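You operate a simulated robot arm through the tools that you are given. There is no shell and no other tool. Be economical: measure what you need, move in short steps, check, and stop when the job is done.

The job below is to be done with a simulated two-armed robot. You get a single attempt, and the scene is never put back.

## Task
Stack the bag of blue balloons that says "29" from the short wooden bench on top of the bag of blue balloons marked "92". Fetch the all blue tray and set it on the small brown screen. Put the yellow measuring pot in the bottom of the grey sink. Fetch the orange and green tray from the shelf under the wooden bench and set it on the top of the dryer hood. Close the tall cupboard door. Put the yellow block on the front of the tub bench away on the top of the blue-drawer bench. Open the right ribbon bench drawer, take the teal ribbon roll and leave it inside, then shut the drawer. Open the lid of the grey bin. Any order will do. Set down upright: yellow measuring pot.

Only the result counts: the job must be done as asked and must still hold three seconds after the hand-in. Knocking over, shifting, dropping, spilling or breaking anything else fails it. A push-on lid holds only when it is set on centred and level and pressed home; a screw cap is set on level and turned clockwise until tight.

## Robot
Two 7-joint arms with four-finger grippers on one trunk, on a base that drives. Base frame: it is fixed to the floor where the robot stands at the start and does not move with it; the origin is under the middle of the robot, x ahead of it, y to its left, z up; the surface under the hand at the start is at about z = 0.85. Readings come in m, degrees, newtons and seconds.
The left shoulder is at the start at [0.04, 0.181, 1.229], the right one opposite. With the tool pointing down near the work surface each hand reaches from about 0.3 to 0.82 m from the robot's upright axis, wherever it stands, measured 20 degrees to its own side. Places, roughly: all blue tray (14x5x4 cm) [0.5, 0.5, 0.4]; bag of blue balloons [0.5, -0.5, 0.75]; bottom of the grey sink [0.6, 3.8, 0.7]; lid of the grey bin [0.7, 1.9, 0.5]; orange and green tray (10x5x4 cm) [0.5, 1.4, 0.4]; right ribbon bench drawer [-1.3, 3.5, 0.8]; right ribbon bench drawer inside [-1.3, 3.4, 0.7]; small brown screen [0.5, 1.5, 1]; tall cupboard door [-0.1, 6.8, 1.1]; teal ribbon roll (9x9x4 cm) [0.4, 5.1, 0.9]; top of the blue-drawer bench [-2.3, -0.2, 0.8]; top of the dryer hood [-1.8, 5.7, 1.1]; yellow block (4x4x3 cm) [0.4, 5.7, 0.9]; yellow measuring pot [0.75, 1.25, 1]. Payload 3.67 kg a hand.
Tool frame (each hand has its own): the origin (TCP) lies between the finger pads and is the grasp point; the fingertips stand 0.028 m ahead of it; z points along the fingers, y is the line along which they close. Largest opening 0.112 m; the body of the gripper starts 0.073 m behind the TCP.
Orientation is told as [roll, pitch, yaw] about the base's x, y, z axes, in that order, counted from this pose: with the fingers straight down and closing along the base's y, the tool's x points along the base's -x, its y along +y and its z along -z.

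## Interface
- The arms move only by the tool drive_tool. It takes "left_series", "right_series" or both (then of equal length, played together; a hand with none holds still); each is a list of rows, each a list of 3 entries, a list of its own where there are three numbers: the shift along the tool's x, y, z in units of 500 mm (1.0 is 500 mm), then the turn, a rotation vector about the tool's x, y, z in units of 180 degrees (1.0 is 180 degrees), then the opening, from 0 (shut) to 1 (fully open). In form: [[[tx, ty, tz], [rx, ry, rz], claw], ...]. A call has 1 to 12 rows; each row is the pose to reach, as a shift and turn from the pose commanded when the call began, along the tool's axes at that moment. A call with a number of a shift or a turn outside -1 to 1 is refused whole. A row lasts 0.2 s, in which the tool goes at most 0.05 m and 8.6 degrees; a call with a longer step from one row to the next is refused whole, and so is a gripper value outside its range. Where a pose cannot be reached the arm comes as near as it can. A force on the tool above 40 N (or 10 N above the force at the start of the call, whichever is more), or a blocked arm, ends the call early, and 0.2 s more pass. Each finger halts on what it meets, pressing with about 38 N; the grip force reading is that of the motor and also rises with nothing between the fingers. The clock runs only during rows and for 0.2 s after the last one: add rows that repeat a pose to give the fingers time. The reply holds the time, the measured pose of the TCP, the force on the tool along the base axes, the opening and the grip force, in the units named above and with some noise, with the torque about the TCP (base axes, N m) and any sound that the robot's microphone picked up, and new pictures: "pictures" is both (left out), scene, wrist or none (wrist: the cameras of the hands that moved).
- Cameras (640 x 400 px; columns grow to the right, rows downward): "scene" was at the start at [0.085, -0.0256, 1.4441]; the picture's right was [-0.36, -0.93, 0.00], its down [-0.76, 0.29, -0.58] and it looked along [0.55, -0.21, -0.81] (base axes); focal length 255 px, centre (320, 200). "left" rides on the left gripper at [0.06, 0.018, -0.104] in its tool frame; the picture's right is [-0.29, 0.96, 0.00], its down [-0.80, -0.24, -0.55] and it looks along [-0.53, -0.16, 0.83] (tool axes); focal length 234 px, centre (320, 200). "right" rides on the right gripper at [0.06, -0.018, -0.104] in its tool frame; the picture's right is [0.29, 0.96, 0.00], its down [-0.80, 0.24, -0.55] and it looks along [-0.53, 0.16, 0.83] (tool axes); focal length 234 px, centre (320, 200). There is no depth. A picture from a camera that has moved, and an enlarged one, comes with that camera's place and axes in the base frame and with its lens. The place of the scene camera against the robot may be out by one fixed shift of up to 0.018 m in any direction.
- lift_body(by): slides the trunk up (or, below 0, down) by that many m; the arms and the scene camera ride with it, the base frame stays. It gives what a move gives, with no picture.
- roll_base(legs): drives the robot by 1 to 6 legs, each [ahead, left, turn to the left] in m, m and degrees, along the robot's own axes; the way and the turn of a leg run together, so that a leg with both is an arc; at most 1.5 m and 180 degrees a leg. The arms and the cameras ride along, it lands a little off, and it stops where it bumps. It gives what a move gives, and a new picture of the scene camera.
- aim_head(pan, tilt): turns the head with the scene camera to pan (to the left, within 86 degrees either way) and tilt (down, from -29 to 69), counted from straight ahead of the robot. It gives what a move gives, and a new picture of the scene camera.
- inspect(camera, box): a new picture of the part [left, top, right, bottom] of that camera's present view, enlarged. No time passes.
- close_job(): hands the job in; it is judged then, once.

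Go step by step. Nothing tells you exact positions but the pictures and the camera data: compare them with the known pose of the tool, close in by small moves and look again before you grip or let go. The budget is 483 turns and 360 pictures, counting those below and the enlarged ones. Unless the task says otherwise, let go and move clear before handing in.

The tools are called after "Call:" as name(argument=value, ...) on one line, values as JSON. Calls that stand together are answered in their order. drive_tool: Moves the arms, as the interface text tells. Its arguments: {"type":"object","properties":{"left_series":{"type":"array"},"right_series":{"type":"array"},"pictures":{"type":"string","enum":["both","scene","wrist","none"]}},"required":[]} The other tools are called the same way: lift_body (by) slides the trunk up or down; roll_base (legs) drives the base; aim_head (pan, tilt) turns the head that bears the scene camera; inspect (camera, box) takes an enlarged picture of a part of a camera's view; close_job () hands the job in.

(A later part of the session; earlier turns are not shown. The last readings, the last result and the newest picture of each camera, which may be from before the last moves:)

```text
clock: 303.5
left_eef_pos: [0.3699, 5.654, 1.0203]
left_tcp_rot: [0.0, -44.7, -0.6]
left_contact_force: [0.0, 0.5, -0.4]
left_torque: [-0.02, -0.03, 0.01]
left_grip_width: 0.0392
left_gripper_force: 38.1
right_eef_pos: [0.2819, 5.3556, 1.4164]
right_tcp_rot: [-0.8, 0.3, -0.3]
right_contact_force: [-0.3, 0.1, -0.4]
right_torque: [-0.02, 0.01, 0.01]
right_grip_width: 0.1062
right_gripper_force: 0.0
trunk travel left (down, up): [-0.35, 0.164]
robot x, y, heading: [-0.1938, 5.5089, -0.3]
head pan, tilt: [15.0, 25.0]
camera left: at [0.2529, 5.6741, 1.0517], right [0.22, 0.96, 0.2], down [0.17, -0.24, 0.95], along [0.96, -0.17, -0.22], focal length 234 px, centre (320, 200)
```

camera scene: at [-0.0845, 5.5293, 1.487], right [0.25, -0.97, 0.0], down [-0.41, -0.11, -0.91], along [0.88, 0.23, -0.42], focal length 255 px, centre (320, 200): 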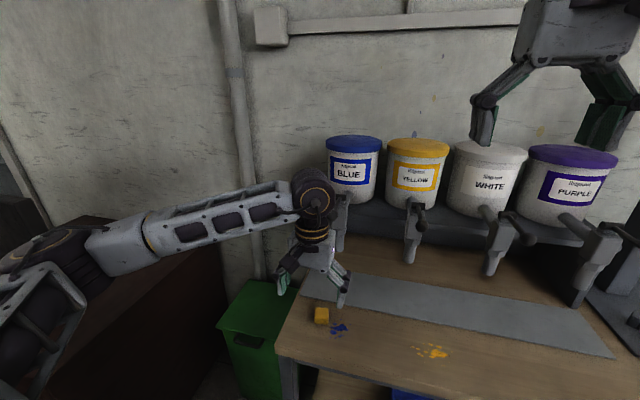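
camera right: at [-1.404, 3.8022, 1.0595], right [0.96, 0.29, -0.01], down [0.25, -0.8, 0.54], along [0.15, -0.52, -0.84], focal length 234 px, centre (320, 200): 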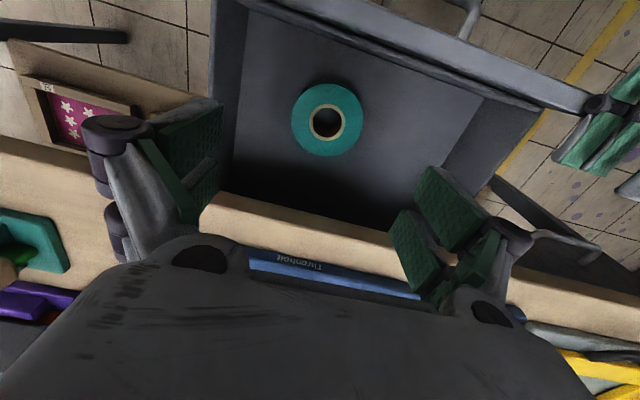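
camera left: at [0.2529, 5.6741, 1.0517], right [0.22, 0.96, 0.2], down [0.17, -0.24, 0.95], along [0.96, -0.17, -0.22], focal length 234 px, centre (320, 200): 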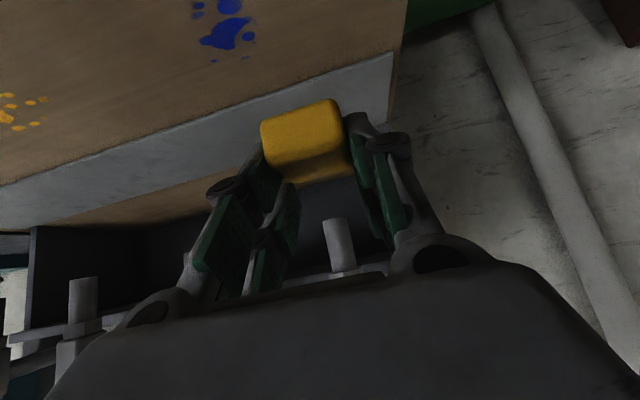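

Call:
roll_base(legs=[[-0.2, 0, 0], [0, -1.5, 0], [0, -1.5, 0], [0, -1.3, 0]])

```text
clock: 316.8
left_eef_pos: [0.1392, 3.2087, 1.019]
left_tcp_rot: [0.3, -44.6, -10.6]
left_contact_force: [0.1, -0.6, -0.6]
left_torque: [0.0, 0.01, 0.04]
left_grip_width: 0.0384
left_gripper_force: 38.2
right_eef_pos: [0.0035, 2.9299, 1.4145]
right_tcp_rot: [-0.7, 0.4, -10.0]
right_contact_force: [-1.0, -0.1, 0.1]
right_torque: [0.06, -0.03, 0.0]
right_grip_width: 0.1063
right_gripper_force: 0.1
trunk travel left (down, up): [-0.35, 0.164]
robot x, y, heading: [-0.4379, 3.1618, -10.0]
head pan, tilt: [15.0, 25.0]
stopped in leg 3: the robot was blocked; the commanded pose is now the measured one
camera scene: at [-0.3319, 3.1624, 1.4872], right [0.09, -1.0, 0.0], down [-0.42, -0.03, -0.91], along [0.9, 0.08, -0.42], focal length 255 px, centre (320, 200)
```

scene: 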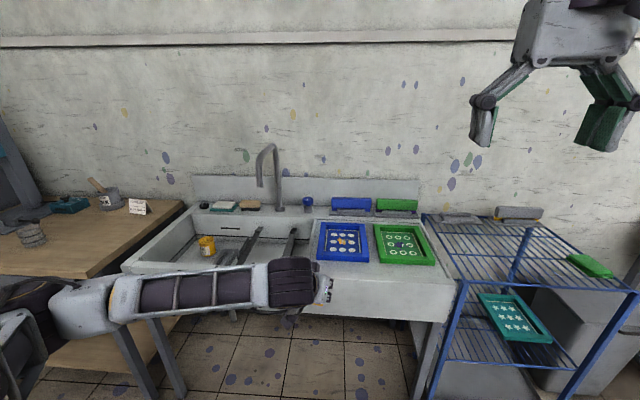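

Call:
roll_base(legs=[[0.22, 0.05, 10], [0, -1.4, 0], [0, -1.0, 0]])

```text
clock: 330.1
left_eef_pos: [0.366, 0.9617, 1.0185]
left_tcp_rot: [-0.1, -44.6, 1.3]
left_contact_force: [0.0, 0.0, 0.3]
left_torque: [-0.01, 0.02, 0.01]
left_grip_width: 0.0385
left_gripper_force: 37.8
right_eef_pos: [0.2874, 0.6628, 1.4142]
right_tcp_rot: [-0.9, 0.3, 1.7]
right_contact_force: [0.7, 0.2, 1.1]
right_torque: [-0.04, -0.02, 0.0]
right_grip_width: 0.1064
right_gripper_force: 0.1
trunk travel left (down, up): [-0.35, 0.164]
robot x, y, heading: [-0.1912, 0.7946, 1.4]
head pan, tilt: [15.0, 25.0]
camera scene: at [-0.0856, 0.8236, 1.4871], right [0.28, -0.96, 0.0], down [-0.41, -0.12, -0.91], along [0.87, 0.26, -0.42], focal length 255 px, centre (320, 200)
```

scene: 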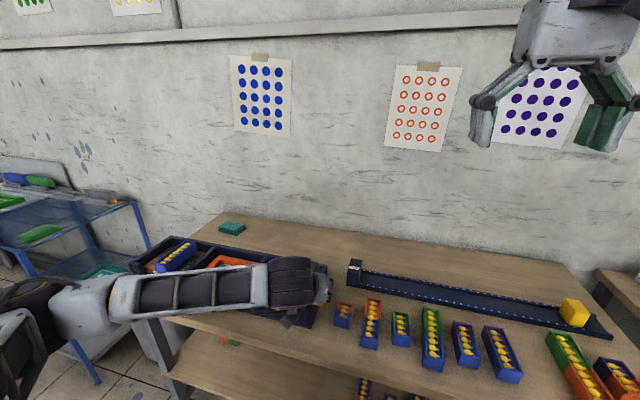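

Call:
roll_base(legs=[[-0.25, 0, 0], [0, -0.9, 0], [0, 0, 90]])

Call:
roll_base(legs=[[0, 0, 89]])

```text
clock: 340.4
left_eef_pos: [-0.5562, 0.4516, 1.0178]
left_tcp_rot: [0.1, -44.5, 88.1]
left_contact_force: [-0.3, -0.5, -0.4]
left_torque: [0.02, -0.01, 0.0]
left_grip_width: 0.0385
left_gripper_force: 38.0
right_eef_pos: [-0.2612, 0.3579, 1.414]
right_tcp_rot: [-0.7, 0.5, 88.5]
right_contact_force: [0.6, 0.4, -0.3]
right_torque: [0.02, 0.0, -0.02]
right_grip_width: 0.1066
right_gripper_force: 0.1
trunk travel left (down, up): [-0.35, 0.164]
robot x, y, heading: [-0.4225, -0.1158, 88.6]
head pan, tilt: [15.0, 25.0]
stopped in leg 3: the robot was blocked; the commanded pose is now the measured one
camera scene: at [-0.4448, -0.0019, 1.4869], right [0.97, 0.23, 0.0], down [0.1, -0.41, -0.91], along [-0.21, 0.88, -0.42], focal length 255 px, centre (320, 200)
```

scene: 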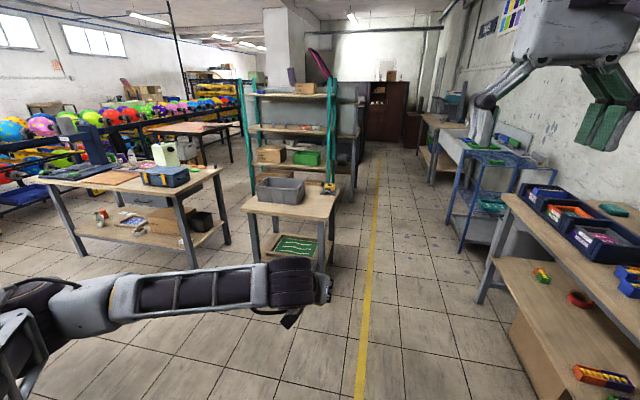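

```text
clock: 341.3
left_eef_pos: [-0.5625, 0.4531, 1.017]
left_tcp_rot: [0.2, -44.4, 88.6]
left_contact_force: [-0.5, 0.0, -0.4]
left_torque: [0.01, -0.01, 0.01]
left_grip_width: 0.0388
left_gripper_force: 38.2
right_eef_pos: [-0.267, 0.3637, 1.414]
right_tcp_rot: [-0.8, 0.5, 89.2]
right_contact_force: [-1.4, 0.0, 0.4]
right_torque: [0.01, 0.01, 0.02]
right_grip_width: 0.1065
right_gripper_force: 0.1
trunk travel left (down, up): [-0.35, 0.164]
robot x, y, heading: [-0.4193, -0.1183, 89.1]
head pan, tilt: [15.0, 25.0]
stopped in leg 1: the robot was blocked; the commanded pose is now the measured one
camera scene: at [-0.4463, 0.0018, 1.4867], right [0.97, 0.24, 0.0], down [0.1, -0.41, -0.9], along [-0.22, 0.88, -0.43], focal length 255 px, centre (320, 200)
```

scene: 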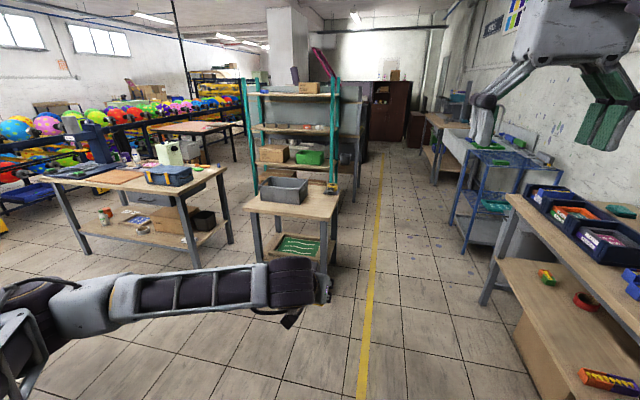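

Call:
aim_head(pan=80, tilt=35)

Call:
aim_head(pan=-80, tilt=40)

```text
clock: 342.6
left_eef_pos: [-0.5641, 0.4518, 1.0159]
left_tcp_rot: [0.1, -44.4, 88.7]
left_contact_force: [-1.0, 0.9, -0.7]
left_torque: [-0.02, 0.0, 0.01]
left_grip_width: 0.0387
left_gripper_force: 38.1
right_eef_pos: [-0.2687, 0.3654, 1.4132]
right_tcp_rot: [-0.8, 0.5, 89.3]
right_contact_force: [-0.4, 0.6, 0.1]
right_torque: [0.0, -0.04, -0.02]
right_grip_width: 0.1065
right_gripper_force: 0.0
trunk travel left (down, up): [-0.35, 0.164]
robot x, y, heading: [-0.4222, -0.1157, 88.9]
head pan, tilt: [80.0, 35.0]
camera scene: at [-0.5104, -0.0704, 1.4712], right [0.19, 0.98, -0.01], down [0.56, -0.11, -0.82], along [-0.8, 0.15, -0.57], focal length 255 px, centre (320, 200)
```

scene: 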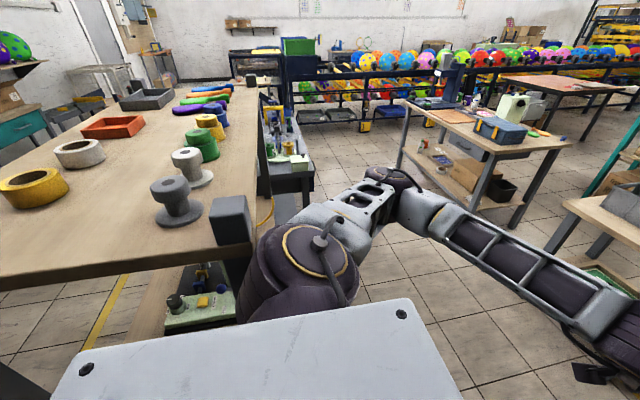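

```text
clock: 345.1
left_eef_pos: [-0.5632, 0.4535, 1.016]
left_tcp_rot: [0.1, -44.4, 88.7]
left_contact_force: [0.3, -0.2, -0.6]
left_torque: [0.01, 0.01, -0.02]
left_grip_width: 0.0387
left_gripper_force: 38.3
right_eef_pos: [-0.2672, 0.3643, 1.4136]
right_tcp_rot: [-0.8, 0.5, 89.3]
right_contact_force: [-0.2, 0.1, 0.0]
right_torque: [0.03, 0.0, -0.01]
right_grip_width: 0.1063
right_gripper_force: 0.0
trunk travel left (down, up): [-0.35, 0.164]
robot x, y, heading: [-0.4246, -0.1146, 89.1]
head pan, tilt: [-80.0, 40.0]
camera scene: at [-0.34, -0.0737, 1.4635], right [0.16, -0.99, 0.0], down [-0.64, -0.11, -0.77], along [0.76, 0.12, -0.64], focal length 255 px, centre (320, 200)
```

scene: 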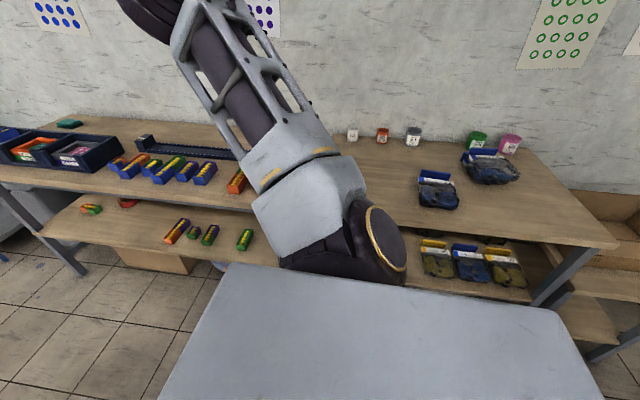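

Call:
inspect(camera="scene", box=[120, 200, 640, 400])

Call:
roll_base(legs=[[0.3, 0, 0], [0, 0, 45]])

```text
1.23 times, centred on (380, 300) of scene
camera zoom: at [-0.34, -0.0737, 1.4635], right [0.16, -0.99, 0.0], down [-0.64, -0.11, -0.77], along [0.76, 0.12, -0.64], focal length 314 px, centre (246, 77)
```

zoom: 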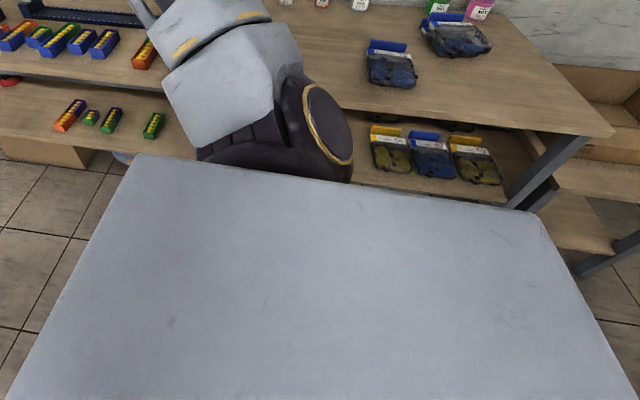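

```text
clock: 349.4
left_eef_pos: [-0.9161, 0.4825, 1.0199]
left_tcp_rot: [0.0, -44.6, 133.9]
left_contact_force: [0.3, -1.0, -0.3]
left_torque: [0.05, -0.02, 0.05]
left_grip_width: 0.0387
left_gripper_force: 37.8
right_eef_pos: [-0.6446, 0.6288, 1.4153]
right_tcp_rot: [-0.8, 0.3, 134.2]
right_contact_force: [0.3, 0.7, 0.5]
right_torque: [0.01, -0.01, -0.01]
right_grip_width: 0.1065
right_gripper_force: 0.1
trunk travel left (down, up): [-0.35, 0.164]
robot x, y, heading: [-0.4196, 0.1862, 134.0]
head pan, tilt: [-80.0, 40.0]
camera scene: at [-0.3857, 0.2698, 1.4638], right [0.81, -0.59, 0.0], down [-0.38, -0.52, -0.77], along [0.45, 0.62, -0.64], focal length 255 px, centre (320, 200)
```

scene: 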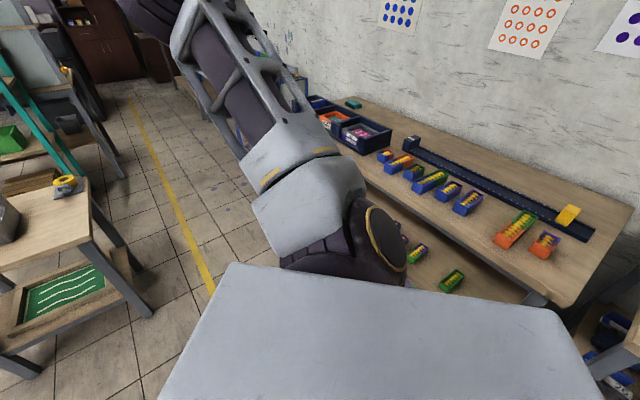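

Call:
aim_head(pan=40, tilt=30)

Call:
inspect(camera="scene", box=[160, 40, 480, 240])

```text
clock: 351.4
left_eef_pos: [-0.9177, 0.4822, 1.0204]
left_tcp_rot: [-0.1, -44.6, 133.8]
left_contact_force: [0.2, -0.3, -0.4]
left_torque: [-0.01, -0.02, 0.01]
left_grip_width: 0.0386
left_gripper_force: 38.1
right_eef_pos: [-0.645, 0.6284, 1.4158]
right_tcp_rot: [-0.8, 0.3, 134.3]
right_contact_force: [0.0, -0.1, -0.1]
right_torque: [-0.01, 0.01, 0.01]
right_grip_width: 0.1064
right_gripper_force: 0.0
trunk travel left (down, up): [-0.35, 0.164]
robot x, y, heading: [-0.4189, 0.1846, 134.3]
head pan, tilt: [40.0, 30.0]
camera scene: at [-0.5254, 0.2101, 1.4791], right [0.1, 0.99, 0.0], down [0.5, -0.05, -0.87], along [-0.86, 0.09, -0.5], focal length 255 px, centre (320, 200)
```

scene: 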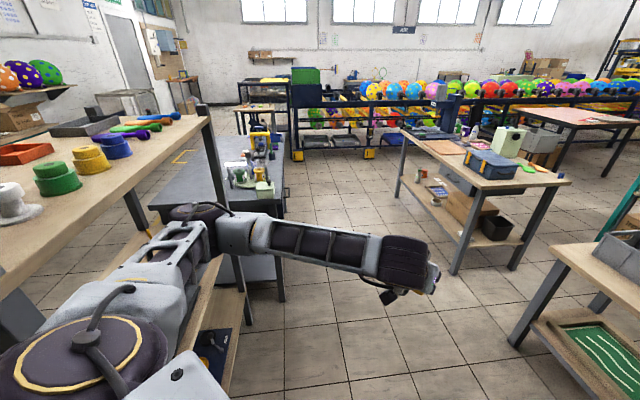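

```text
2.00 times, centred on (320, 140) of scene
camera zoom: at [-0.5254, 0.2101, 1.4791], right [0.1, 0.99, 0.0], down [0.5, -0.05, -0.87], along [-0.86, 0.09, -0.5], focal length 510 px, centre (320, 320)
```

zoom: 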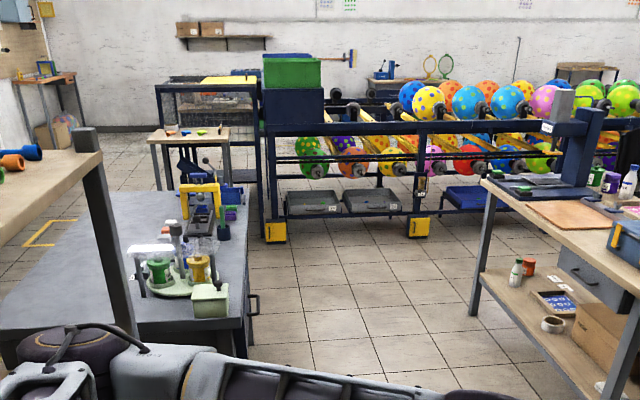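

Call:
roll_base(legs=[[0, 0, 46], [0.6, -0.4, 0]])

Call:
aim_head(pan=25, tilt=35)

```text
clock: 352.9
left_eef_pos: [-0.9741, 0.3731, 1.0174]
left_tcp_rot: [-0.3, -44.4, 146.9]
left_contact_force: [0.2, 1.1, -1.1]
left_torque: [0.0, 0.04, 0.01]
left_grip_width: 0.0389
left_gripper_force: 38.2
right_eef_pos: [-0.7521, 0.5736, 1.4121]
right_tcp_rot: [-0.5, 0.7, 148.1]
right_contact_force: [0.7, -0.2, -0.7]
right_torque: [0.0, 0.04, 0.0]
right_grip_width: 0.1064
right_gripper_force: 0.0
trunk travel left (down, up): [-0.35, 0.164]
robot x, y, heading: [-0.4204, 0.1848, 147.8]
head pan, tilt: [40.0, 30.0]
stopped in leg 1: the robot was blocked; the commanded pose is now the measured one
camera scene: at [-0.5378, 0.1986, 1.4785], right [-0.14, 0.99, -0.01], down [0.5, 0.06, -0.86], along [-0.86, -0.13, -0.5], focal length 255 px, centre (320, 200)
```

scene: 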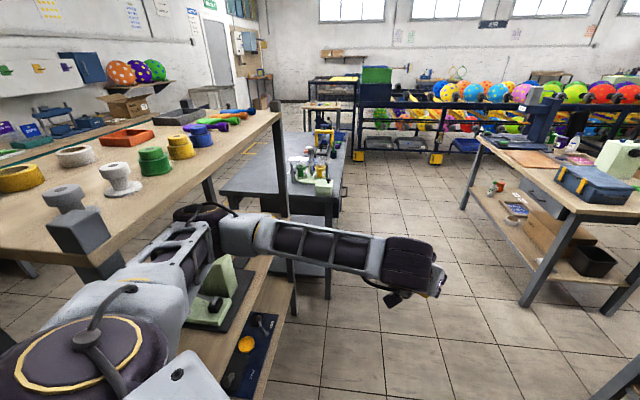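

```text
clock: 353.7
left_eef_pos: [-0.9767, 0.3705, 1.0157]
left_tcp_rot: [0.0, -44.0, 147.1]
left_contact_force: [0.3, 0.2, 0.5]
left_torque: [0.02, 0.03, 0.03]
left_grip_width: 0.0389
left_gripper_force: 38.1
right_eef_pos: [-0.7563, 0.5762, 1.4092]
right_tcp_rot: [-0.4, 0.9, 148.4]
right_contact_force: [0.5, 0.6, 0.5]
right_torque: [0.0, 0.0, -0.01]
right_grip_width: 0.1063
right_gripper_force: 0.1
trunk travel left (down, up): [-0.35, 0.164]
robot x, y, heading: [-0.4188, 0.1881, 147.9]
head pan, tilt: [25.0, 35.0]
camera scene: at [-0.5379, 0.2241, 1.4702], right [0.12, 0.99, -0.01], down [0.57, -0.08, -0.81], along [-0.81, 0.09, -0.58], focal length 255 px, centre (320, 200)
```

scene: 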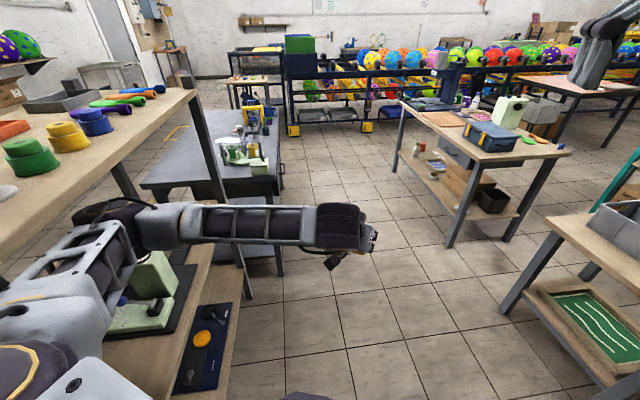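

Call:
roll_base(legs=[[0, 0, -58], [0.5, 0, 0], [0, 0, 90]])

Call:
aim_head(pan=25, tilt=35)

```text
clock: 363.8
left_eef_pos: [-0.9821, 0.518, 1.0194]
left_tcp_rot: [-0.5, -44.7, -178.8]
left_contact_force: [0.3, -1.2, 0.4]
left_torque: [0.0, 0.02, -0.04]
left_grip_width: 0.0388
left_gripper_force: 38.0
right_eef_pos: [-0.907, 0.809, 1.4161]
right_tcp_rot: [-0.8, 0.2, -177.9]
right_contact_force: [0.2, -0.1, -0.4]
right_torque: [0.04, 0.02, 0.01]
right_grip_width: 0.1062
right_gripper_force: 0.0
trunk travel left (down, up): [-0.35, 0.164]
robot x, y, heading: [-0.4283, 0.6795, -178.2]
head pan, tilt: [25.0, 35.0]
camera scene: at [-0.5292, 0.6391, 1.4713], right [-0.45, 0.89, 0.0], down [0.51, 0.26, -0.82], along [-0.73, -0.37, -0.57], focal length 255 px, centre (320, 200)
```

scene: 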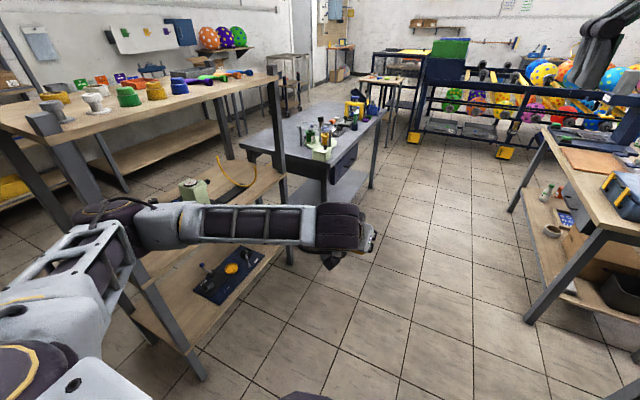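

```text
clock: 364.4
left_eef_pos: [-0.9811, 0.5175, 1.0196]
left_tcp_rot: [-0.5, -44.8, -178.8]
left_contact_force: [-0.2, 0.4, -0.4]
left_torque: [-0.02, -0.02, -0.01]
left_grip_width: 0.0389
left_gripper_force: 38.4
right_eef_pos: [-0.9069, 0.8091, 1.4155]
right_tcp_rot: [-0.8, 0.3, -177.9]
right_contact_force: [0.3, 0.6, 0.0]
right_torque: [0.02, -0.02, -0.02]
right_grip_width: 0.1065
right_gripper_force: 0.0
trunk travel left (down, up): [-0.35, 0.164]
robot x, y, heading: [-0.4272, 0.6804, -178.1]
head pan, tilt: [25.0, 35.0]
camera scene: at [-0.5292, 0.6391, 1.4713], right [-0.45, 0.89, 0.0], down [0.51, 0.26, -0.82], along [-0.73, -0.37, -0.57], focal length 255 px, centre (320, 200)
```

scene: 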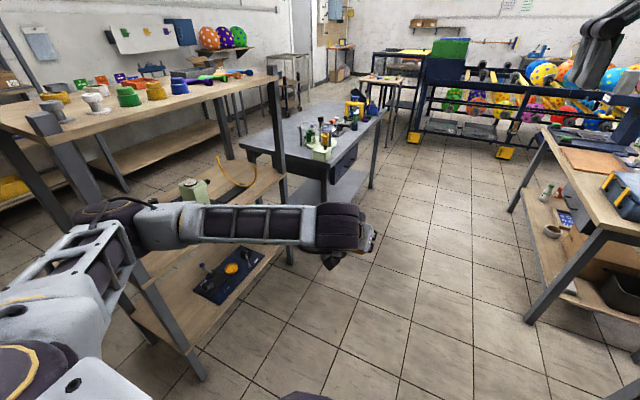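

Call:
inspect(camera="scene", box=[210, 80, 410, 205])

```text
3.20 times, centred on (310, 142) of scene
camera zoom: at [-0.5292, 0.6391, 1.4713], right [-0.45, 0.89, 0.0], down [0.51, 0.26, -0.82], along [-0.73, -0.37, -0.57], focal length 816 px, centre (352, 384)
```

zoom: 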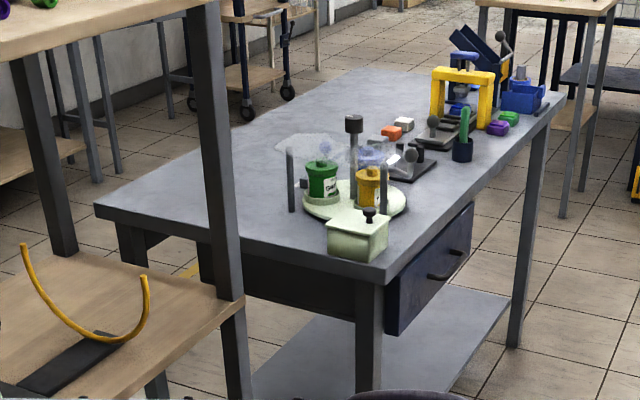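

Call:
roll_base(legs=[[0.1, -0.1, -1.8], [1.4, 0, 0]])

```text
clock: 372.5
left_eef_pos: [-2.4823, 0.6378, 1.02]
left_tcp_rot: [-0.5, -44.7, 179.1]
left_contact_force: [0.2, 0.1, -0.7]
left_torque: [-0.02, -0.01, -0.01]
left_grip_width: 0.0389
left_gripper_force: 38.1
right_eef_pos: [-2.3978, 0.9276, 1.4162]
right_tcp_rot: [-0.8, 0.3, 179.9]
right_contact_force: [0.2, -0.3, 0.6]
right_torque: [-0.04, -0.02, -0.04]
right_grip_width: 0.1063
right_gripper_force: 0.0
trunk travel left (down, up): [-0.35, 0.164]
robot x, y, heading: [-1.9224, 0.7798, 179.9]
head pan, tilt: [25.0, 35.0]
camera scene: at [-2.0269, 0.7429, 1.4713], right [-0.42, 0.91, 0.0], down [0.52, 0.24, -0.82], along [-0.74, -0.34, -0.57], focal length 255 px, centre (320, 200)
```

scene: 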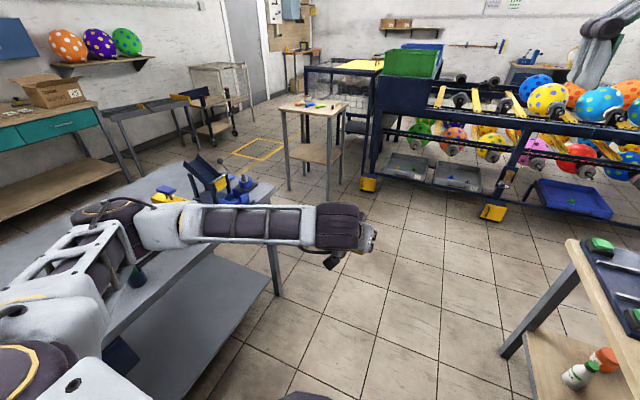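

Call:
roll_base(legs=[[0.38, -0.03, 0], [0, 0, 90]])

Call:
aim_head(pan=10, tilt=45)

```text
clock: 379.2
left_eef_pos: [-2.1573, 0.2526, 1.0211]
left_tcp_rot: [-0.5, -44.8, -90.3]
left_contact_force: [-0.4, -0.5, -0.6]
left_torque: [0.0, 0.0, -0.02]
left_grip_width: 0.0387
left_gripper_force: 38.2
right_eef_pos: [-2.4477, 0.3344, 1.4168]
right_tcp_rot: [-0.8, 0.4, -89.5]
right_contact_force: [0.2, 0.5, -0.6]
right_torque: [-0.02, 0.01, -0.01]
right_grip_width: 0.1064
right_gripper_force: 0.1
trunk travel left (down, up): [-0.35, 0.164]
robot x, y, heading: [-2.3028, 0.8098, -89.7]
head pan, tilt: [25.0, 35.0]
camera scene: at [-2.2697, 0.7105, 1.4713], right [-0.9, -0.43, 0.0], down [-0.25, 0.52, -0.82], along [0.35, -0.74, -0.57], focal length 255 px, centre (320, 200)
```

scene: 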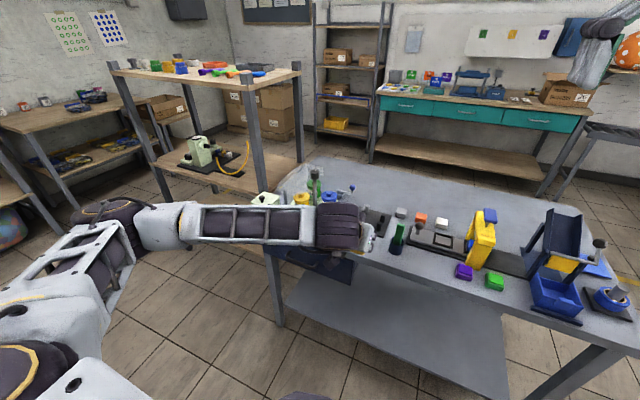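

```text
clock: 380.0
left_eef_pos: [-2.158, 0.2519, 1.0205]
left_tcp_rot: [-0.5, -44.8, -90.3]
left_contact_force: [0.1, -0.2, 0.4]
left_torque: [0.0, -0.01, 0.0]
left_grip_width: 0.0387
left_gripper_force: 38.1
right_eef_pos: [-2.4465, 0.3338, 1.4156]
right_tcp_rot: [-0.8, 0.4, -89.5]
right_contact_force: [-0.5, 0.3, -0.6]
right_torque: [-0.03, 0.0, -0.01]
right_grip_width: 0.1064
right_gripper_force: 0.1
trunk travel left (down, up): [-0.35, 0.164]
robot x, y, heading: [-2.3055, 0.8092, -89.4]
head pan, tilt: [10.0, 45.0]
camera scene: at [-2.2927, 0.7101, 1.4566], right [-0.98, -0.18, 0.0], down [-0.13, 0.7, -0.71], along [0.13, -0.7, -0.71], focal length 255 px, centre (320, 200)
```

scene: 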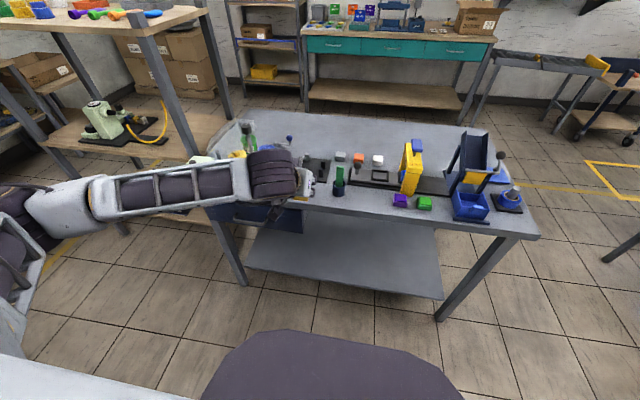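

Call:
inspect(camera="scene", box=[230, 110, 540, 250])

Call:
inspect(camera="left", box=[0, 0, 640, 400])

```text
2.06 times, centred on (385, 180) of scene
camera zoom: at [-2.2927, 0.7101, 1.4566], right [-0.98, -0.18, 0.0], down [-0.13, 0.7, -0.71], along [0.13, -0.7, -0.71], focal length 526 px, centre (186, 241)
```

zoom: 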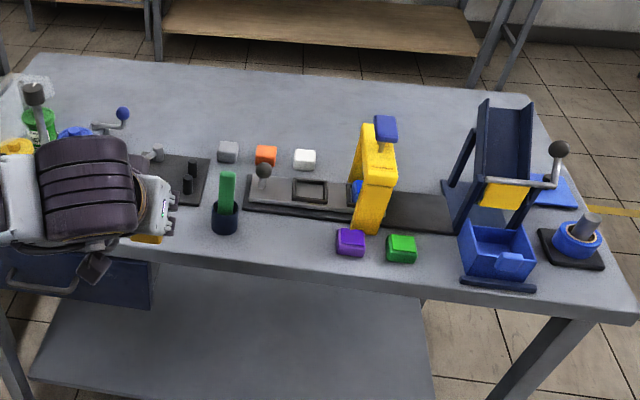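

```text
1.00 times, centred on (320, 200) of left (not enlarged: the box is as wide or as high as the picture)
camera zoom: at [-2.1384, 0.368, 1.052], right [0.96, -0.22, 0.2], down [-0.24, -0.17, 0.96], along [-0.17, -0.96, -0.22], focal length 234 px, centre (320, 200)
```

zoom: 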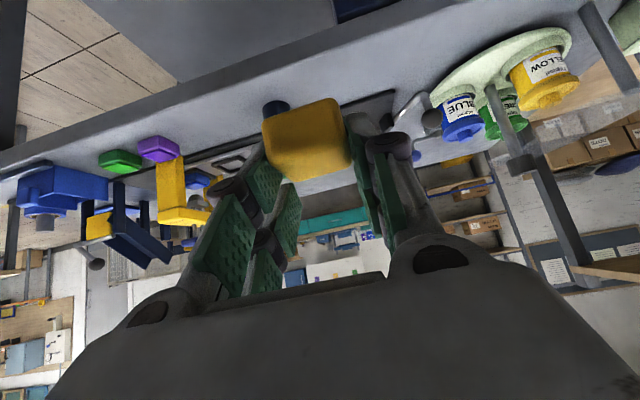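

Call:
drive_tool(left_series=[[[-0.05, 0.02, 0.05], [0, 0, 0], 0], [[-0.09, 0.04, 0.12], [0, 0, 0], 0], [[-0.13, 0.06, 0.2], [0, 0, 0], 0], [[-0.16, 0.076, 0.28], [0, 0, 0], 0], [[-0.15, 0.076, 0.36], [0, 0, 0], 0], [[-0.13, 0.076, 0.42], [0, 0, 0], 0]], pictures="both")

```text
clock: 381.4
left_eef_pos: [-2.1199, 0.0568, 0.9165]
left_tcp_rot: [-0.5, -44.7, -90.3]
left_contact_force: [0.5, 0.6, 0.2]
left_torque: [0.01, 0.03, -0.03]
left_grip_width: 0.039
left_gripper_force: 38.6
right_eef_pos: [-2.4473, 0.3334, 1.4149]
right_tcp_rot: [-0.8, 0.2, -89.6]
right_contact_force: [-0.1, 0.8, -0.1]
right_torque: [-0.02, 0.01, -0.03]
right_grip_width: 0.1063
right_gripper_force: 0.0
trunk travel left (down, up): [-0.35, 0.164]
robot x, y, heading: [-2.3055, 0.8101, -89.5]
head pan, tilt: [10.0, 45.0]
camera scene: at [-2.2929, 0.7093, 1.4564], right [-0.98, -0.18, 0.0], down [-0.13, 0.7, -0.71], along [0.13, -0.69, -0.71], focal length 255 px, centre (320, 200)
camera left: at [-2.1013, 0.1733, 0.9478], right [0.96, -0.22, 0.2], down [-0.24, -0.17, 0.96], along [-0.17, -0.96, -0.22], focal length 234 px, centre (320, 200)
```

scene: 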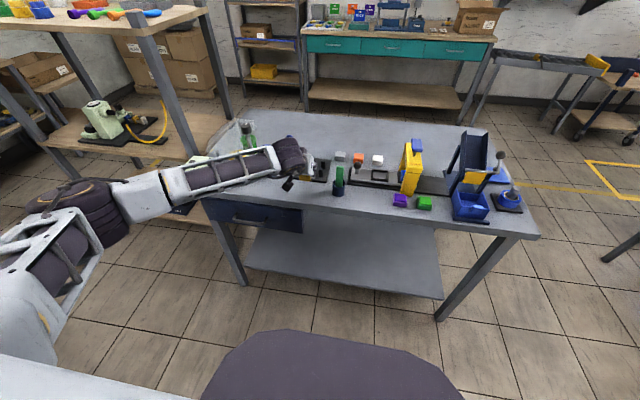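
left: 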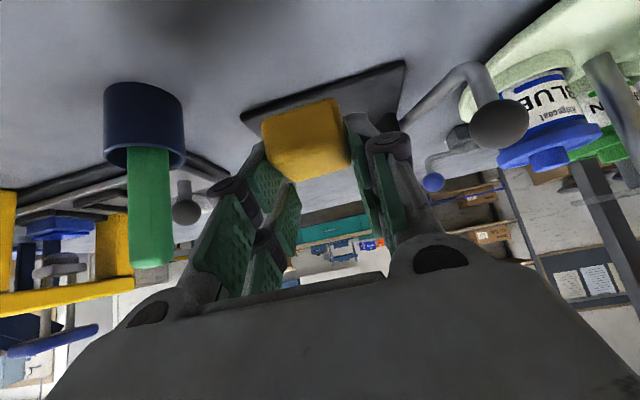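

Call:
drive_tool(left_series=[[[0.03, 0, 0.03], [0, 0, 0], 0], [[0.06, 0, 0.06], [0, 0, 0], 0]], pictures="none")

Call:
drive_tool(left_series=[[[0.015, 0, 0.015], [0, 0, 0], 0], [[0.028, 0, 0.028], [0, 0, 0], 0]], pictures="wrist")

```text
clock: 382.0
left_eef_pos: [-2.1208, 0.0568, 0.8735]
left_tcp_rot: [-0.5, -44.7, -90.4]
left_contact_force: [0.2, -0.5, -0.9]
left_torque: [0.02, -0.02, 0.0]
left_grip_width: 0.0389
left_gripper_force: 38.6
right_eef_pos: [-2.4475, 0.3324, 1.4154]
right_tcp_rot: [-0.8, 0.3, -89.6]
right_contact_force: [0.4, 0.4, 0.1]
right_torque: [0.03, 0.01, 0.01]
right_grip_width: 0.1065
right_gripper_force: 0.0
trunk travel left (down, up): [-0.35, 0.164]
robot x, y, heading: [-2.3055, 0.8079, -89.6]
head pan, tilt: [10.0, 45.0]
```

```text
clock: 382.6
left_eef_pos: [-2.1239, 0.0567, 0.8573]
left_tcp_rot: [-0.7, -45.1, -90.3]
left_contact_force: [1.4, -2.9, 11.4]
left_torque: [0.05, -0.24, -0.05]
left_grip_width: 0.0387
left_gripper_force: 38.4
right_eef_pos: [-2.4473, 0.3348, 1.4164]
right_tcp_rot: [-0.9, 0.2, -89.4]
right_contact_force: [0.8, 0.0, 0.3]
right_torque: [-0.01, -0.02, 0.02]
right_grip_width: 0.1064
right_gripper_force: 0.0
trunk travel left (down, up): [-0.35, 0.164]
robot x, y, heading: [-2.3076, 0.8107, -89.6]
head pan, tilt: [10.0, 45.0]
camera left: at [-2.1042, 0.1739, 0.889], right [0.96, -0.21, 0.2], down [-0.23, -0.17, 0.96], along [-0.17, -0.96, -0.21], focal length 234 px, centre (320, 200)
```

left: 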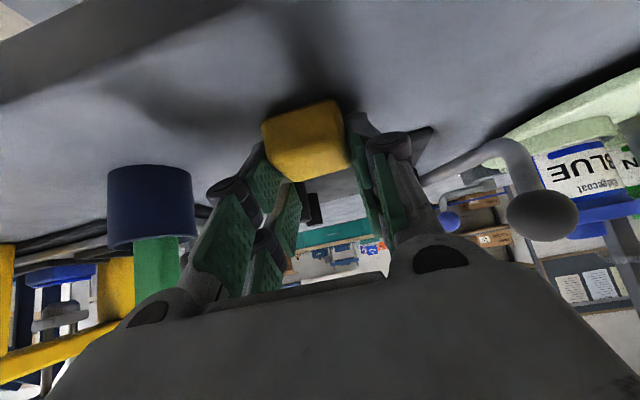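

Call:
drive_tool(left_series=[[[-0.003, 0, -0.003], [0, 0, 0], 0.2], [[-0.003, 0, -0.003], [0, 0, 0], 0.45], [[-0.003, 0, -0.003], [0, 0, 0], 0.6], [[0, 0, -0.06], [0, 0, 0], 0.6], [[0, 0, -0.14], [0, 0, 0], 0.6], [[0, 0, -0.22], [0, 0, 0], 0.6], [[0, 0, -0.3], [0, 0, 0], 0.6]], pictures="both")

```text
clock: 384.2
left_eef_pos: [-2.1202, 0.1664, 0.9609]
left_tcp_rot: [-0.6, -44.7, -90.4]
left_contact_force: [0.2, 0.6, 0.0]
left_torque: [-0.01, -0.03, -0.01]
left_grip_width: 0.0672
left_gripper_force: 0.0
right_eef_pos: [-2.4472, 0.3348, 1.4166]
right_tcp_rot: [-0.9, 0.2, -89.4]
right_contact_force: [0.4, 0.8, 0.0]
right_torque: [-0.05, 0.0, 0.0]
right_grip_width: 0.1063
right_gripper_force: 0.1
trunk travel left (down, up): [-0.35, 0.164]
robot x, y, heading: [-2.3028, 0.8126, -89.7]
head pan, tilt: [10.0, 45.0]
camera scene: at [-2.2927, 0.7115, 1.4566], right [-0.98, -0.18, 0.0], down [-0.13, 0.69, -0.71], along [0.13, -0.7, -0.71], focal length 255 px, centre (320, 200)
camera left: at [-2.101, 0.2818, 0.9924], right [0.96, -0.22, 0.2], down [-0.24, -0.17, 0.96], along [-0.17, -0.96, -0.22], focal length 234 px, centre (320, 200)
```

scene: 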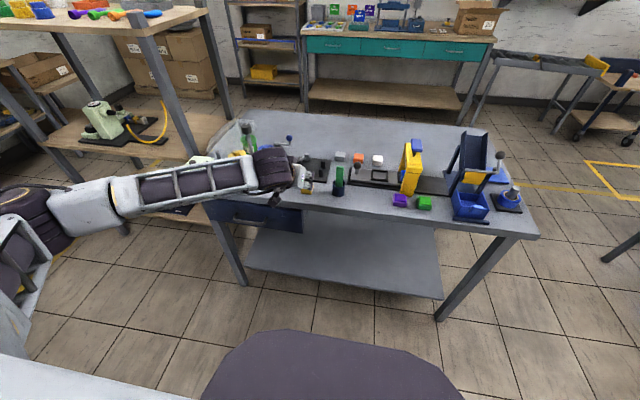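
left: 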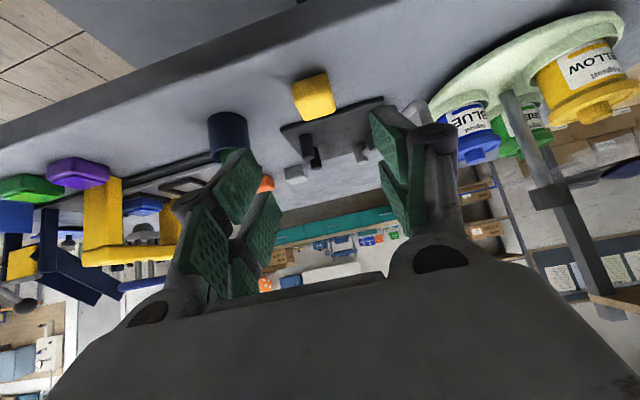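

Call:
drive_tool(left_series=[[[0, 0, -0.085], [0, 0, 0], 0.6], [[0, 0, -0.17], [0, 0, 0], 0.6], [[0, 0, -0.255], [0, 0, 0], 0.6], [[0, 0, -0.34], [0, 0, 0], 0.6], [[0, 0, -0.42], [0, 0, 0], 0.6]], pictures="none")

Call:
roll_base(legs=[[0, 1.45, 0], [0, 0.45, 0], [0, 0, 90]])

```text
clock: 385.4
left_eef_pos: [-2.1208, 0.3108, 1.1123]
left_tcp_rot: [-0.5, -44.7, -90.3]
left_contact_force: [-0.4, 0.2, 0.2]
left_torque: [0.01, -0.02, 0.0]
left_grip_width: 0.0675
left_gripper_force: 0.0
right_eef_pos: [-2.4475, 0.3342, 1.4162]
right_tcp_rot: [-0.8, 0.2, -89.6]
right_contact_force: [-0.2, -0.8, -0.7]
right_torque: [-0.02, 0.01, 0.0]
right_grip_width: 0.1062
right_gripper_force: 0.1
trunk travel left (down, up): [-0.35, 0.164]
robot x, y, heading: [-2.3026, 0.81, -89.5]
head pan, tilt: [10.0, 45.0]
```

```text
clock: 399.5
left_eef_pos: [0.1096, 1.0107, 1.1127]
left_tcp_rot: [-0.6, -44.6, 0.3]
left_contact_force: [0.1, 0.2, 0.0]
left_torque: [-0.02, -0.02, 0.0]
left_grip_width: 0.0672
left_gripper_force: 0.1
right_eef_pos: [0.0884, 0.6835, 1.4155]
right_tcp_rot: [-0.7, 0.3, 1.0]
right_contact_force: [-0.1, -1.0, -1.1]
right_torque: [0.02, 0.0, 0.03]
right_grip_width: 0.1067
right_gripper_force: 0.1
trunk travel left (down, up): [-0.35, 0.164]
robot x, y, heading: [-0.3839, 0.8214, 1.0]
head pan, tilt: [10.0, 45.0]
camera scene: at [-0.2927, 0.8384, 1.4565], right [0.19, -0.98, 0.0], down [-0.69, -0.14, -0.71], along [0.69, 0.14, -0.71], focal length 255 px, centre (320, 200)
```

scene: 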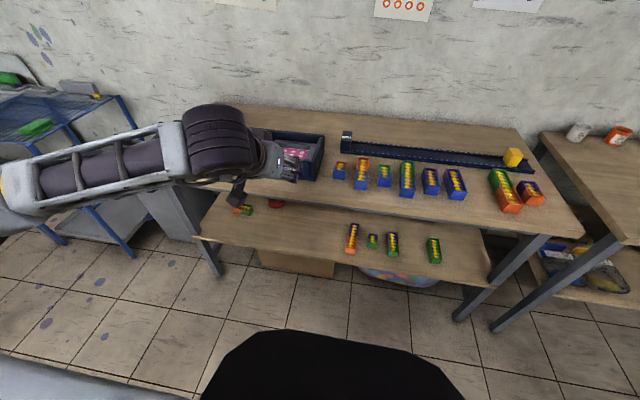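

Call:
roll_base(legs=[[0, 0.45, -1]])

Call:
lift_body(by=-0.35)

Call:
aim_head(pan=5, tilt=40)

```text
clock: 402.3
left_eef_pos: [0.1076, 1.4558, 1.1119]
left_tcp_rot: [-0.6, -44.7, -0.7]
left_contact_force: [-0.4, -0.5, 0.9]
left_torque: [0.0, 0.02, -0.03]
left_grip_width: 0.0674
left_gripper_force: 0.0
right_eef_pos: [0.0834, 1.1287, 1.4161]
right_tcp_rot: [-0.8, 0.3, 0.1]
right_contact_force: [0.9, 0.1, 0.2]
right_torque: [0.03, -0.04, 0.01]
right_grip_width: 0.1062
right_gripper_force: 0.1
trunk travel left (down, up): [-0.35, 0.164]
robot x, y, heading: [-0.3982, 1.2737, 0.2]
head pan, tilt: [10.0, 45.0]
camera scene: at [-0.2968, 1.2898, 1.4565], right [0.17, -0.98, 0.0], down [-0.7, -0.12, -0.71], along [0.7, 0.12, -0.71], focal length 255 px, centre (320, 200)
```

scene: 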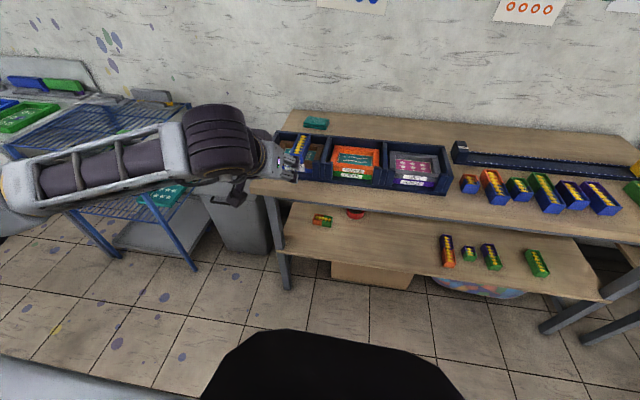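

```text
clock: 405.7
left_eef_pos: [0.1082, 1.4554, 0.7641]
left_tcp_rot: [-0.4, -44.7, -0.8]
left_contact_force: [0.2, -0.5, 0.2]
left_torque: [0.0, 0.01, -0.04]
left_grip_width: 0.0671
left_gripper_force: 0.2
right_eef_pos: [0.0821, 1.129, 1.0674]
right_tcp_rot: [-0.9, 0.2, 0.1]
right_contact_force: [0.3, 0.1, -0.3]
right_torque: [-0.01, 0.03, 0.0]
right_grip_width: 0.1064
right_gripper_force: 0.1
trunk travel left (down, up): [0.0, 0.514]
robot x, y, heading: [-0.3922, 1.2756, -0.1]
head pan, tilt: [10.0, 45.0]
```

```text
clock: 406.4
left_eef_pos: [0.108, 1.4568, 0.7641]
left_tcp_rot: [-0.5, -44.7, -0.7]
left_contact_force: [-1.0, -0.1, 0.2]
left_torque: [-0.03, 0.02, -0.01]
left_grip_width: 0.0672
left_gripper_force: 0.0
right_eef_pos: [0.0817, 1.1286, 1.0687]
right_tcp_rot: [-0.8, 0.4, 0.2]
right_contact_force: [-0.2, -0.2, 0.2]
right_torque: [0.04, 0.0, -0.01]
right_grip_width: 0.106
right_gripper_force: 0.0
trunk travel left (down, up): [0.0, 0.514]
robot x, y, heading: [-0.3928, 1.2721, 0.2]
head pan, tilt: [5.0, 40.0]
camera scene: at [-0.2922, 1.2836, 1.1155], right [0.09, -1.0, 0.0], down [-0.64, -0.06, -0.77], along [0.76, 0.07, -0.64], focal length 255 px, centre (320, 200)
```

scene: 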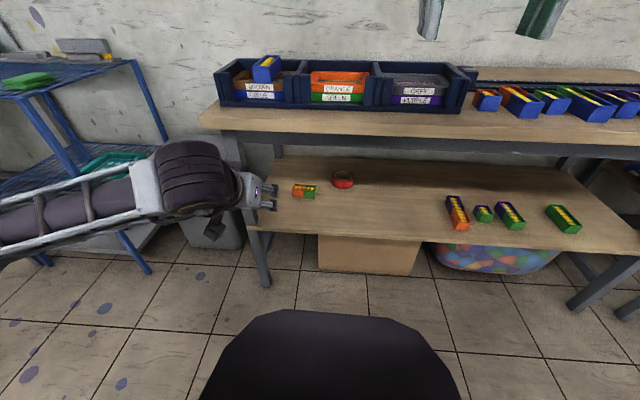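

Call:
inspect(camera="scene", box=[250, 160, 380, 240])

```text
4.92 times, centred on (315, 200) of scene
camera zoom: at [-0.2922, 1.2836, 1.1155], right [0.09, -1.0, 0.0], down [-0.64, -0.06, -0.77], along [0.76, 0.07, -0.64], focal length 1255 px, centre (345, 200)
```

zoom: 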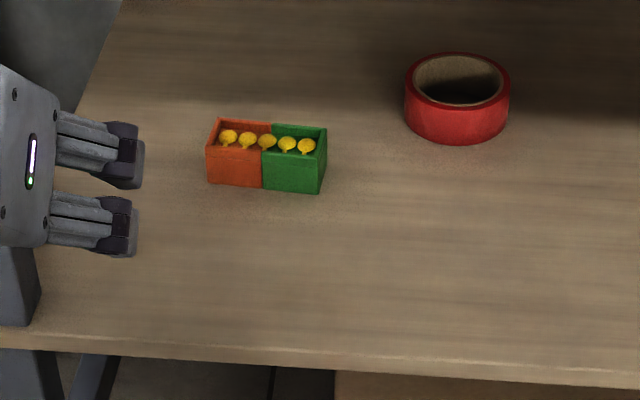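

Call:
drive_tool(left_series=[[[0.06, 0, 0.06], [0, 0, 0], 0.8], [[0.12, 0, 0.12], [0, 0, 0], 1], [[0.18, 0, 0.18], [0, 0, 0], 1], [[0.22, 0, 0.22], [0, 0, 0], 1], [[0.26, 0, 0.263], [0, 0, 0], 1]], right_series=[[[0, 0, -0.05], [0, 0, 0], 0.95], [[0, 0, -0.1], [0, 0, 0], 0.95], [[0, 0, -0.15], [0, 0, 0], 0.95], [[0, 0, -0.2], [0, 0, 0], 0.95], [[0, 0, -0.2], [0, 0, 0], 0.95]], pictures="none")

Call:
roll_base(legs=[[0.27, -0.025, 0]])

Call:
inspect(camera="left", box=[0, 0, 640, 400])

```text
clock: 407.6
left_eef_pos: [0.1074, 1.4573, 0.5787]
left_tcp_rot: [-0.7, -44.7, -0.6]
left_contact_force: [0.0, 0.1, 1.0]
left_torque: [0.01, -0.01, 0.01]
left_grip_width: 0.1118
left_gripper_force: 0.1
right_eef_pos: [0.0552, 1.103, 1.1127]
right_tcp_rot: [-0.7, 0.2, 0.1]
right_contact_force: [0.5, -0.5, 0.4]
right_torque: [-0.02, -0.07, -0.01]
right_grip_width: 0.1065
right_gripper_force: 0.1
right hand out of reach, approached as far as the arm can: row 1, 2, 3, 4, 5
trunk travel left (down, up): [0.0, 0.514]
robot x, y, heading: [-0.3911, 1.2746, 0.3]
head pan, tilt: [5.0, 40.0]
```

```text
clock: 409.5
left_eef_pos: [0.371, 1.4312, 0.5791]
left_tcp_rot: [-0.5, -44.6, -0.6]
left_contact_force: [-0.5, 0.2, 0.4]
left_torque: [-0.02, -0.01, 0.01]
left_grip_width: 0.1118
left_gripper_force: 0.1
right_eef_pos: [0.3192, 1.0787, 1.1123]
right_tcp_rot: [-0.8, 0.2, 0.3]
right_contact_force: [1.0, -0.6, -0.3]
right_torque: [-0.03, 0.06, -0.01]
right_grip_width: 0.1067
right_gripper_force: 0.1
trunk travel left (down, up): [0.0, 0.514]
robot x, y, heading: [-0.1296, 1.2516, 0.2]
head pan, tilt: [5.0, 40.0]
camera scene: at [-0.0284, 1.259, 1.1154], right [0.09, -1.0, 0.0], down [-0.64, -0.06, -0.77], along [0.76, 0.07, -0.64], focal length 255 px, centre (320, 200)
```

scene: 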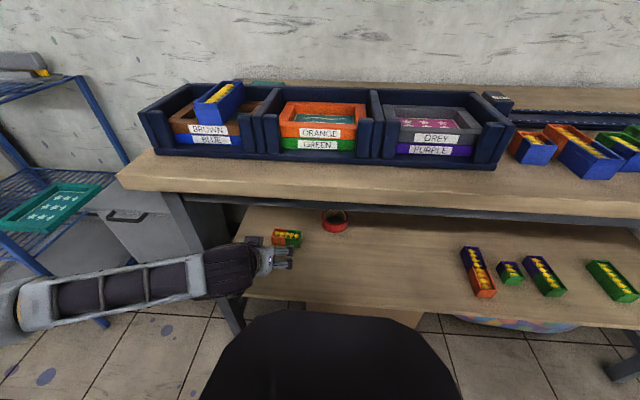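

```text
1.00 times, centred on (320, 200) of left (not enlarged: the box is as wide or as high as the picture)
camera zoom: at [0.2543, 1.4526, 0.6107], right [0.22, 0.96, 0.2], down [0.17, -0.24, 0.96], along [0.96, -0.18, -0.22], focal length 234 px, centre (320, 200)
```

zoom: 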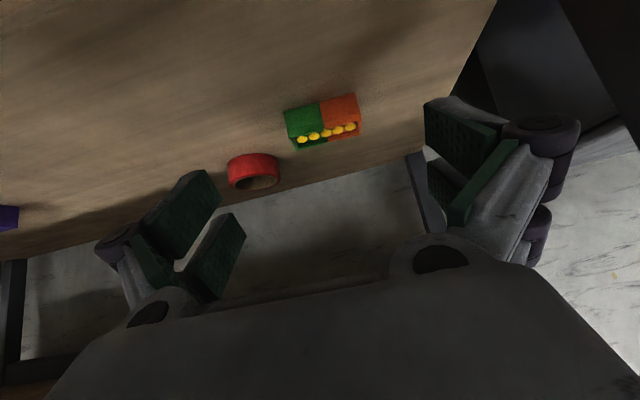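

Call:
roll_base(legs=[[0.07, 0, 0]])

Call:
drive_tool(left_series=[[[0.0, -0.008, 0.05], [0.0136, 0, 0.0138], 1], [[0.01, -0.015, 0.1], [0.0273, 0, 0.0277], 1], [[0.01, -0.015, 0.16], [0.0273, 0, 0.0277], 1]], pictures="wrist")

```text
clock: 410.5
left_eef_pos: [0.4404, 1.4319, 0.5784]
left_tcp_rot: [-0.6, -44.6, -0.5]
left_contact_force: [0.1, 0.5, -0.3]
left_torque: [0.0, 0.0, -0.03]
left_grip_width: 0.1122
left_gripper_force: 0.0
right_eef_pos: [0.3904, 1.0784, 1.1106]
right_tcp_rot: [-0.7, 0.4, 0.2]
right_contact_force: [0.4, 0.7, -1.1]
right_torque: [-0.02, 0.07, 0.0]
right_grip_width: 0.1064
right_gripper_force: 0.0
trunk travel left (down, up): [0.0, 0.514]
robot x, y, heading: [-0.0614, 1.2485, 0.2]
head pan, tilt: [5.0, 40.0]
camera scene: at [0.0423, 1.2593, 1.1153], right [0.09, -1.0, 0.0], down [-0.64, -0.06, -0.76], along [0.76, 0.07, -0.64], focal length 255 px, centre (320, 200)
```

scene: 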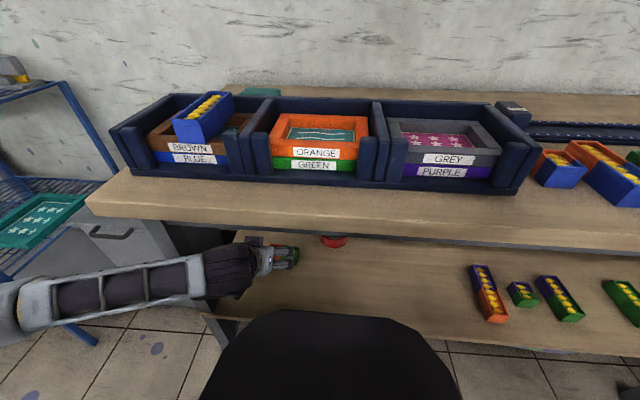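

```text
clock: 411.3
left_eef_pos: [0.4924, 1.423, 0.5178]
left_tcp_rot: [-0.5, -44.6, -7.6]
left_contact_force: [-0.4, -0.1, -0.8]
left_torque: [-0.01, 0.01, 0.0]
left_grip_width: 0.1121
left_gripper_force: 0.0
right_eef_pos: [0.3883, 1.0785, 1.1118]
right_tcp_rot: [-0.7, 0.2, 0.1]
right_contact_force: [0.3, 0.7, 0.2]
right_torque: [0.05, 0.03, 0.0]
right_grip_width: 0.1066
right_gripper_force: 0.1
trunk travel left (down, up): [0.0, 0.514]
robot x, y, heading: [-0.0596, 1.2537, 0.1]
head pan, tilt: [5.0, 40.0]
camera left: at [0.3798, 1.4584, 0.5501], right [0.34, 0.92, 0.2], down [0.14, -0.26, 0.96], along [0.93, -0.29, -0.22], focal length 234 px, centre (320, 200)
```

left: 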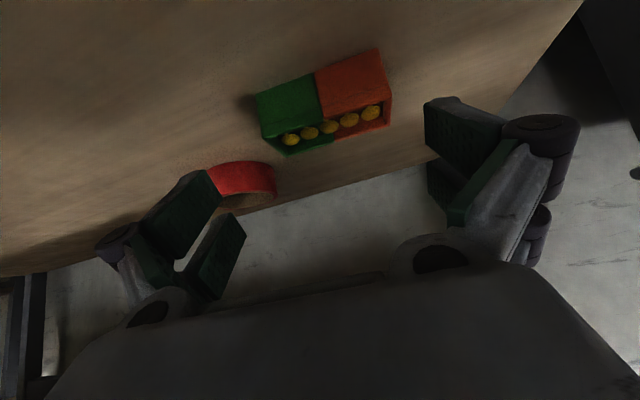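

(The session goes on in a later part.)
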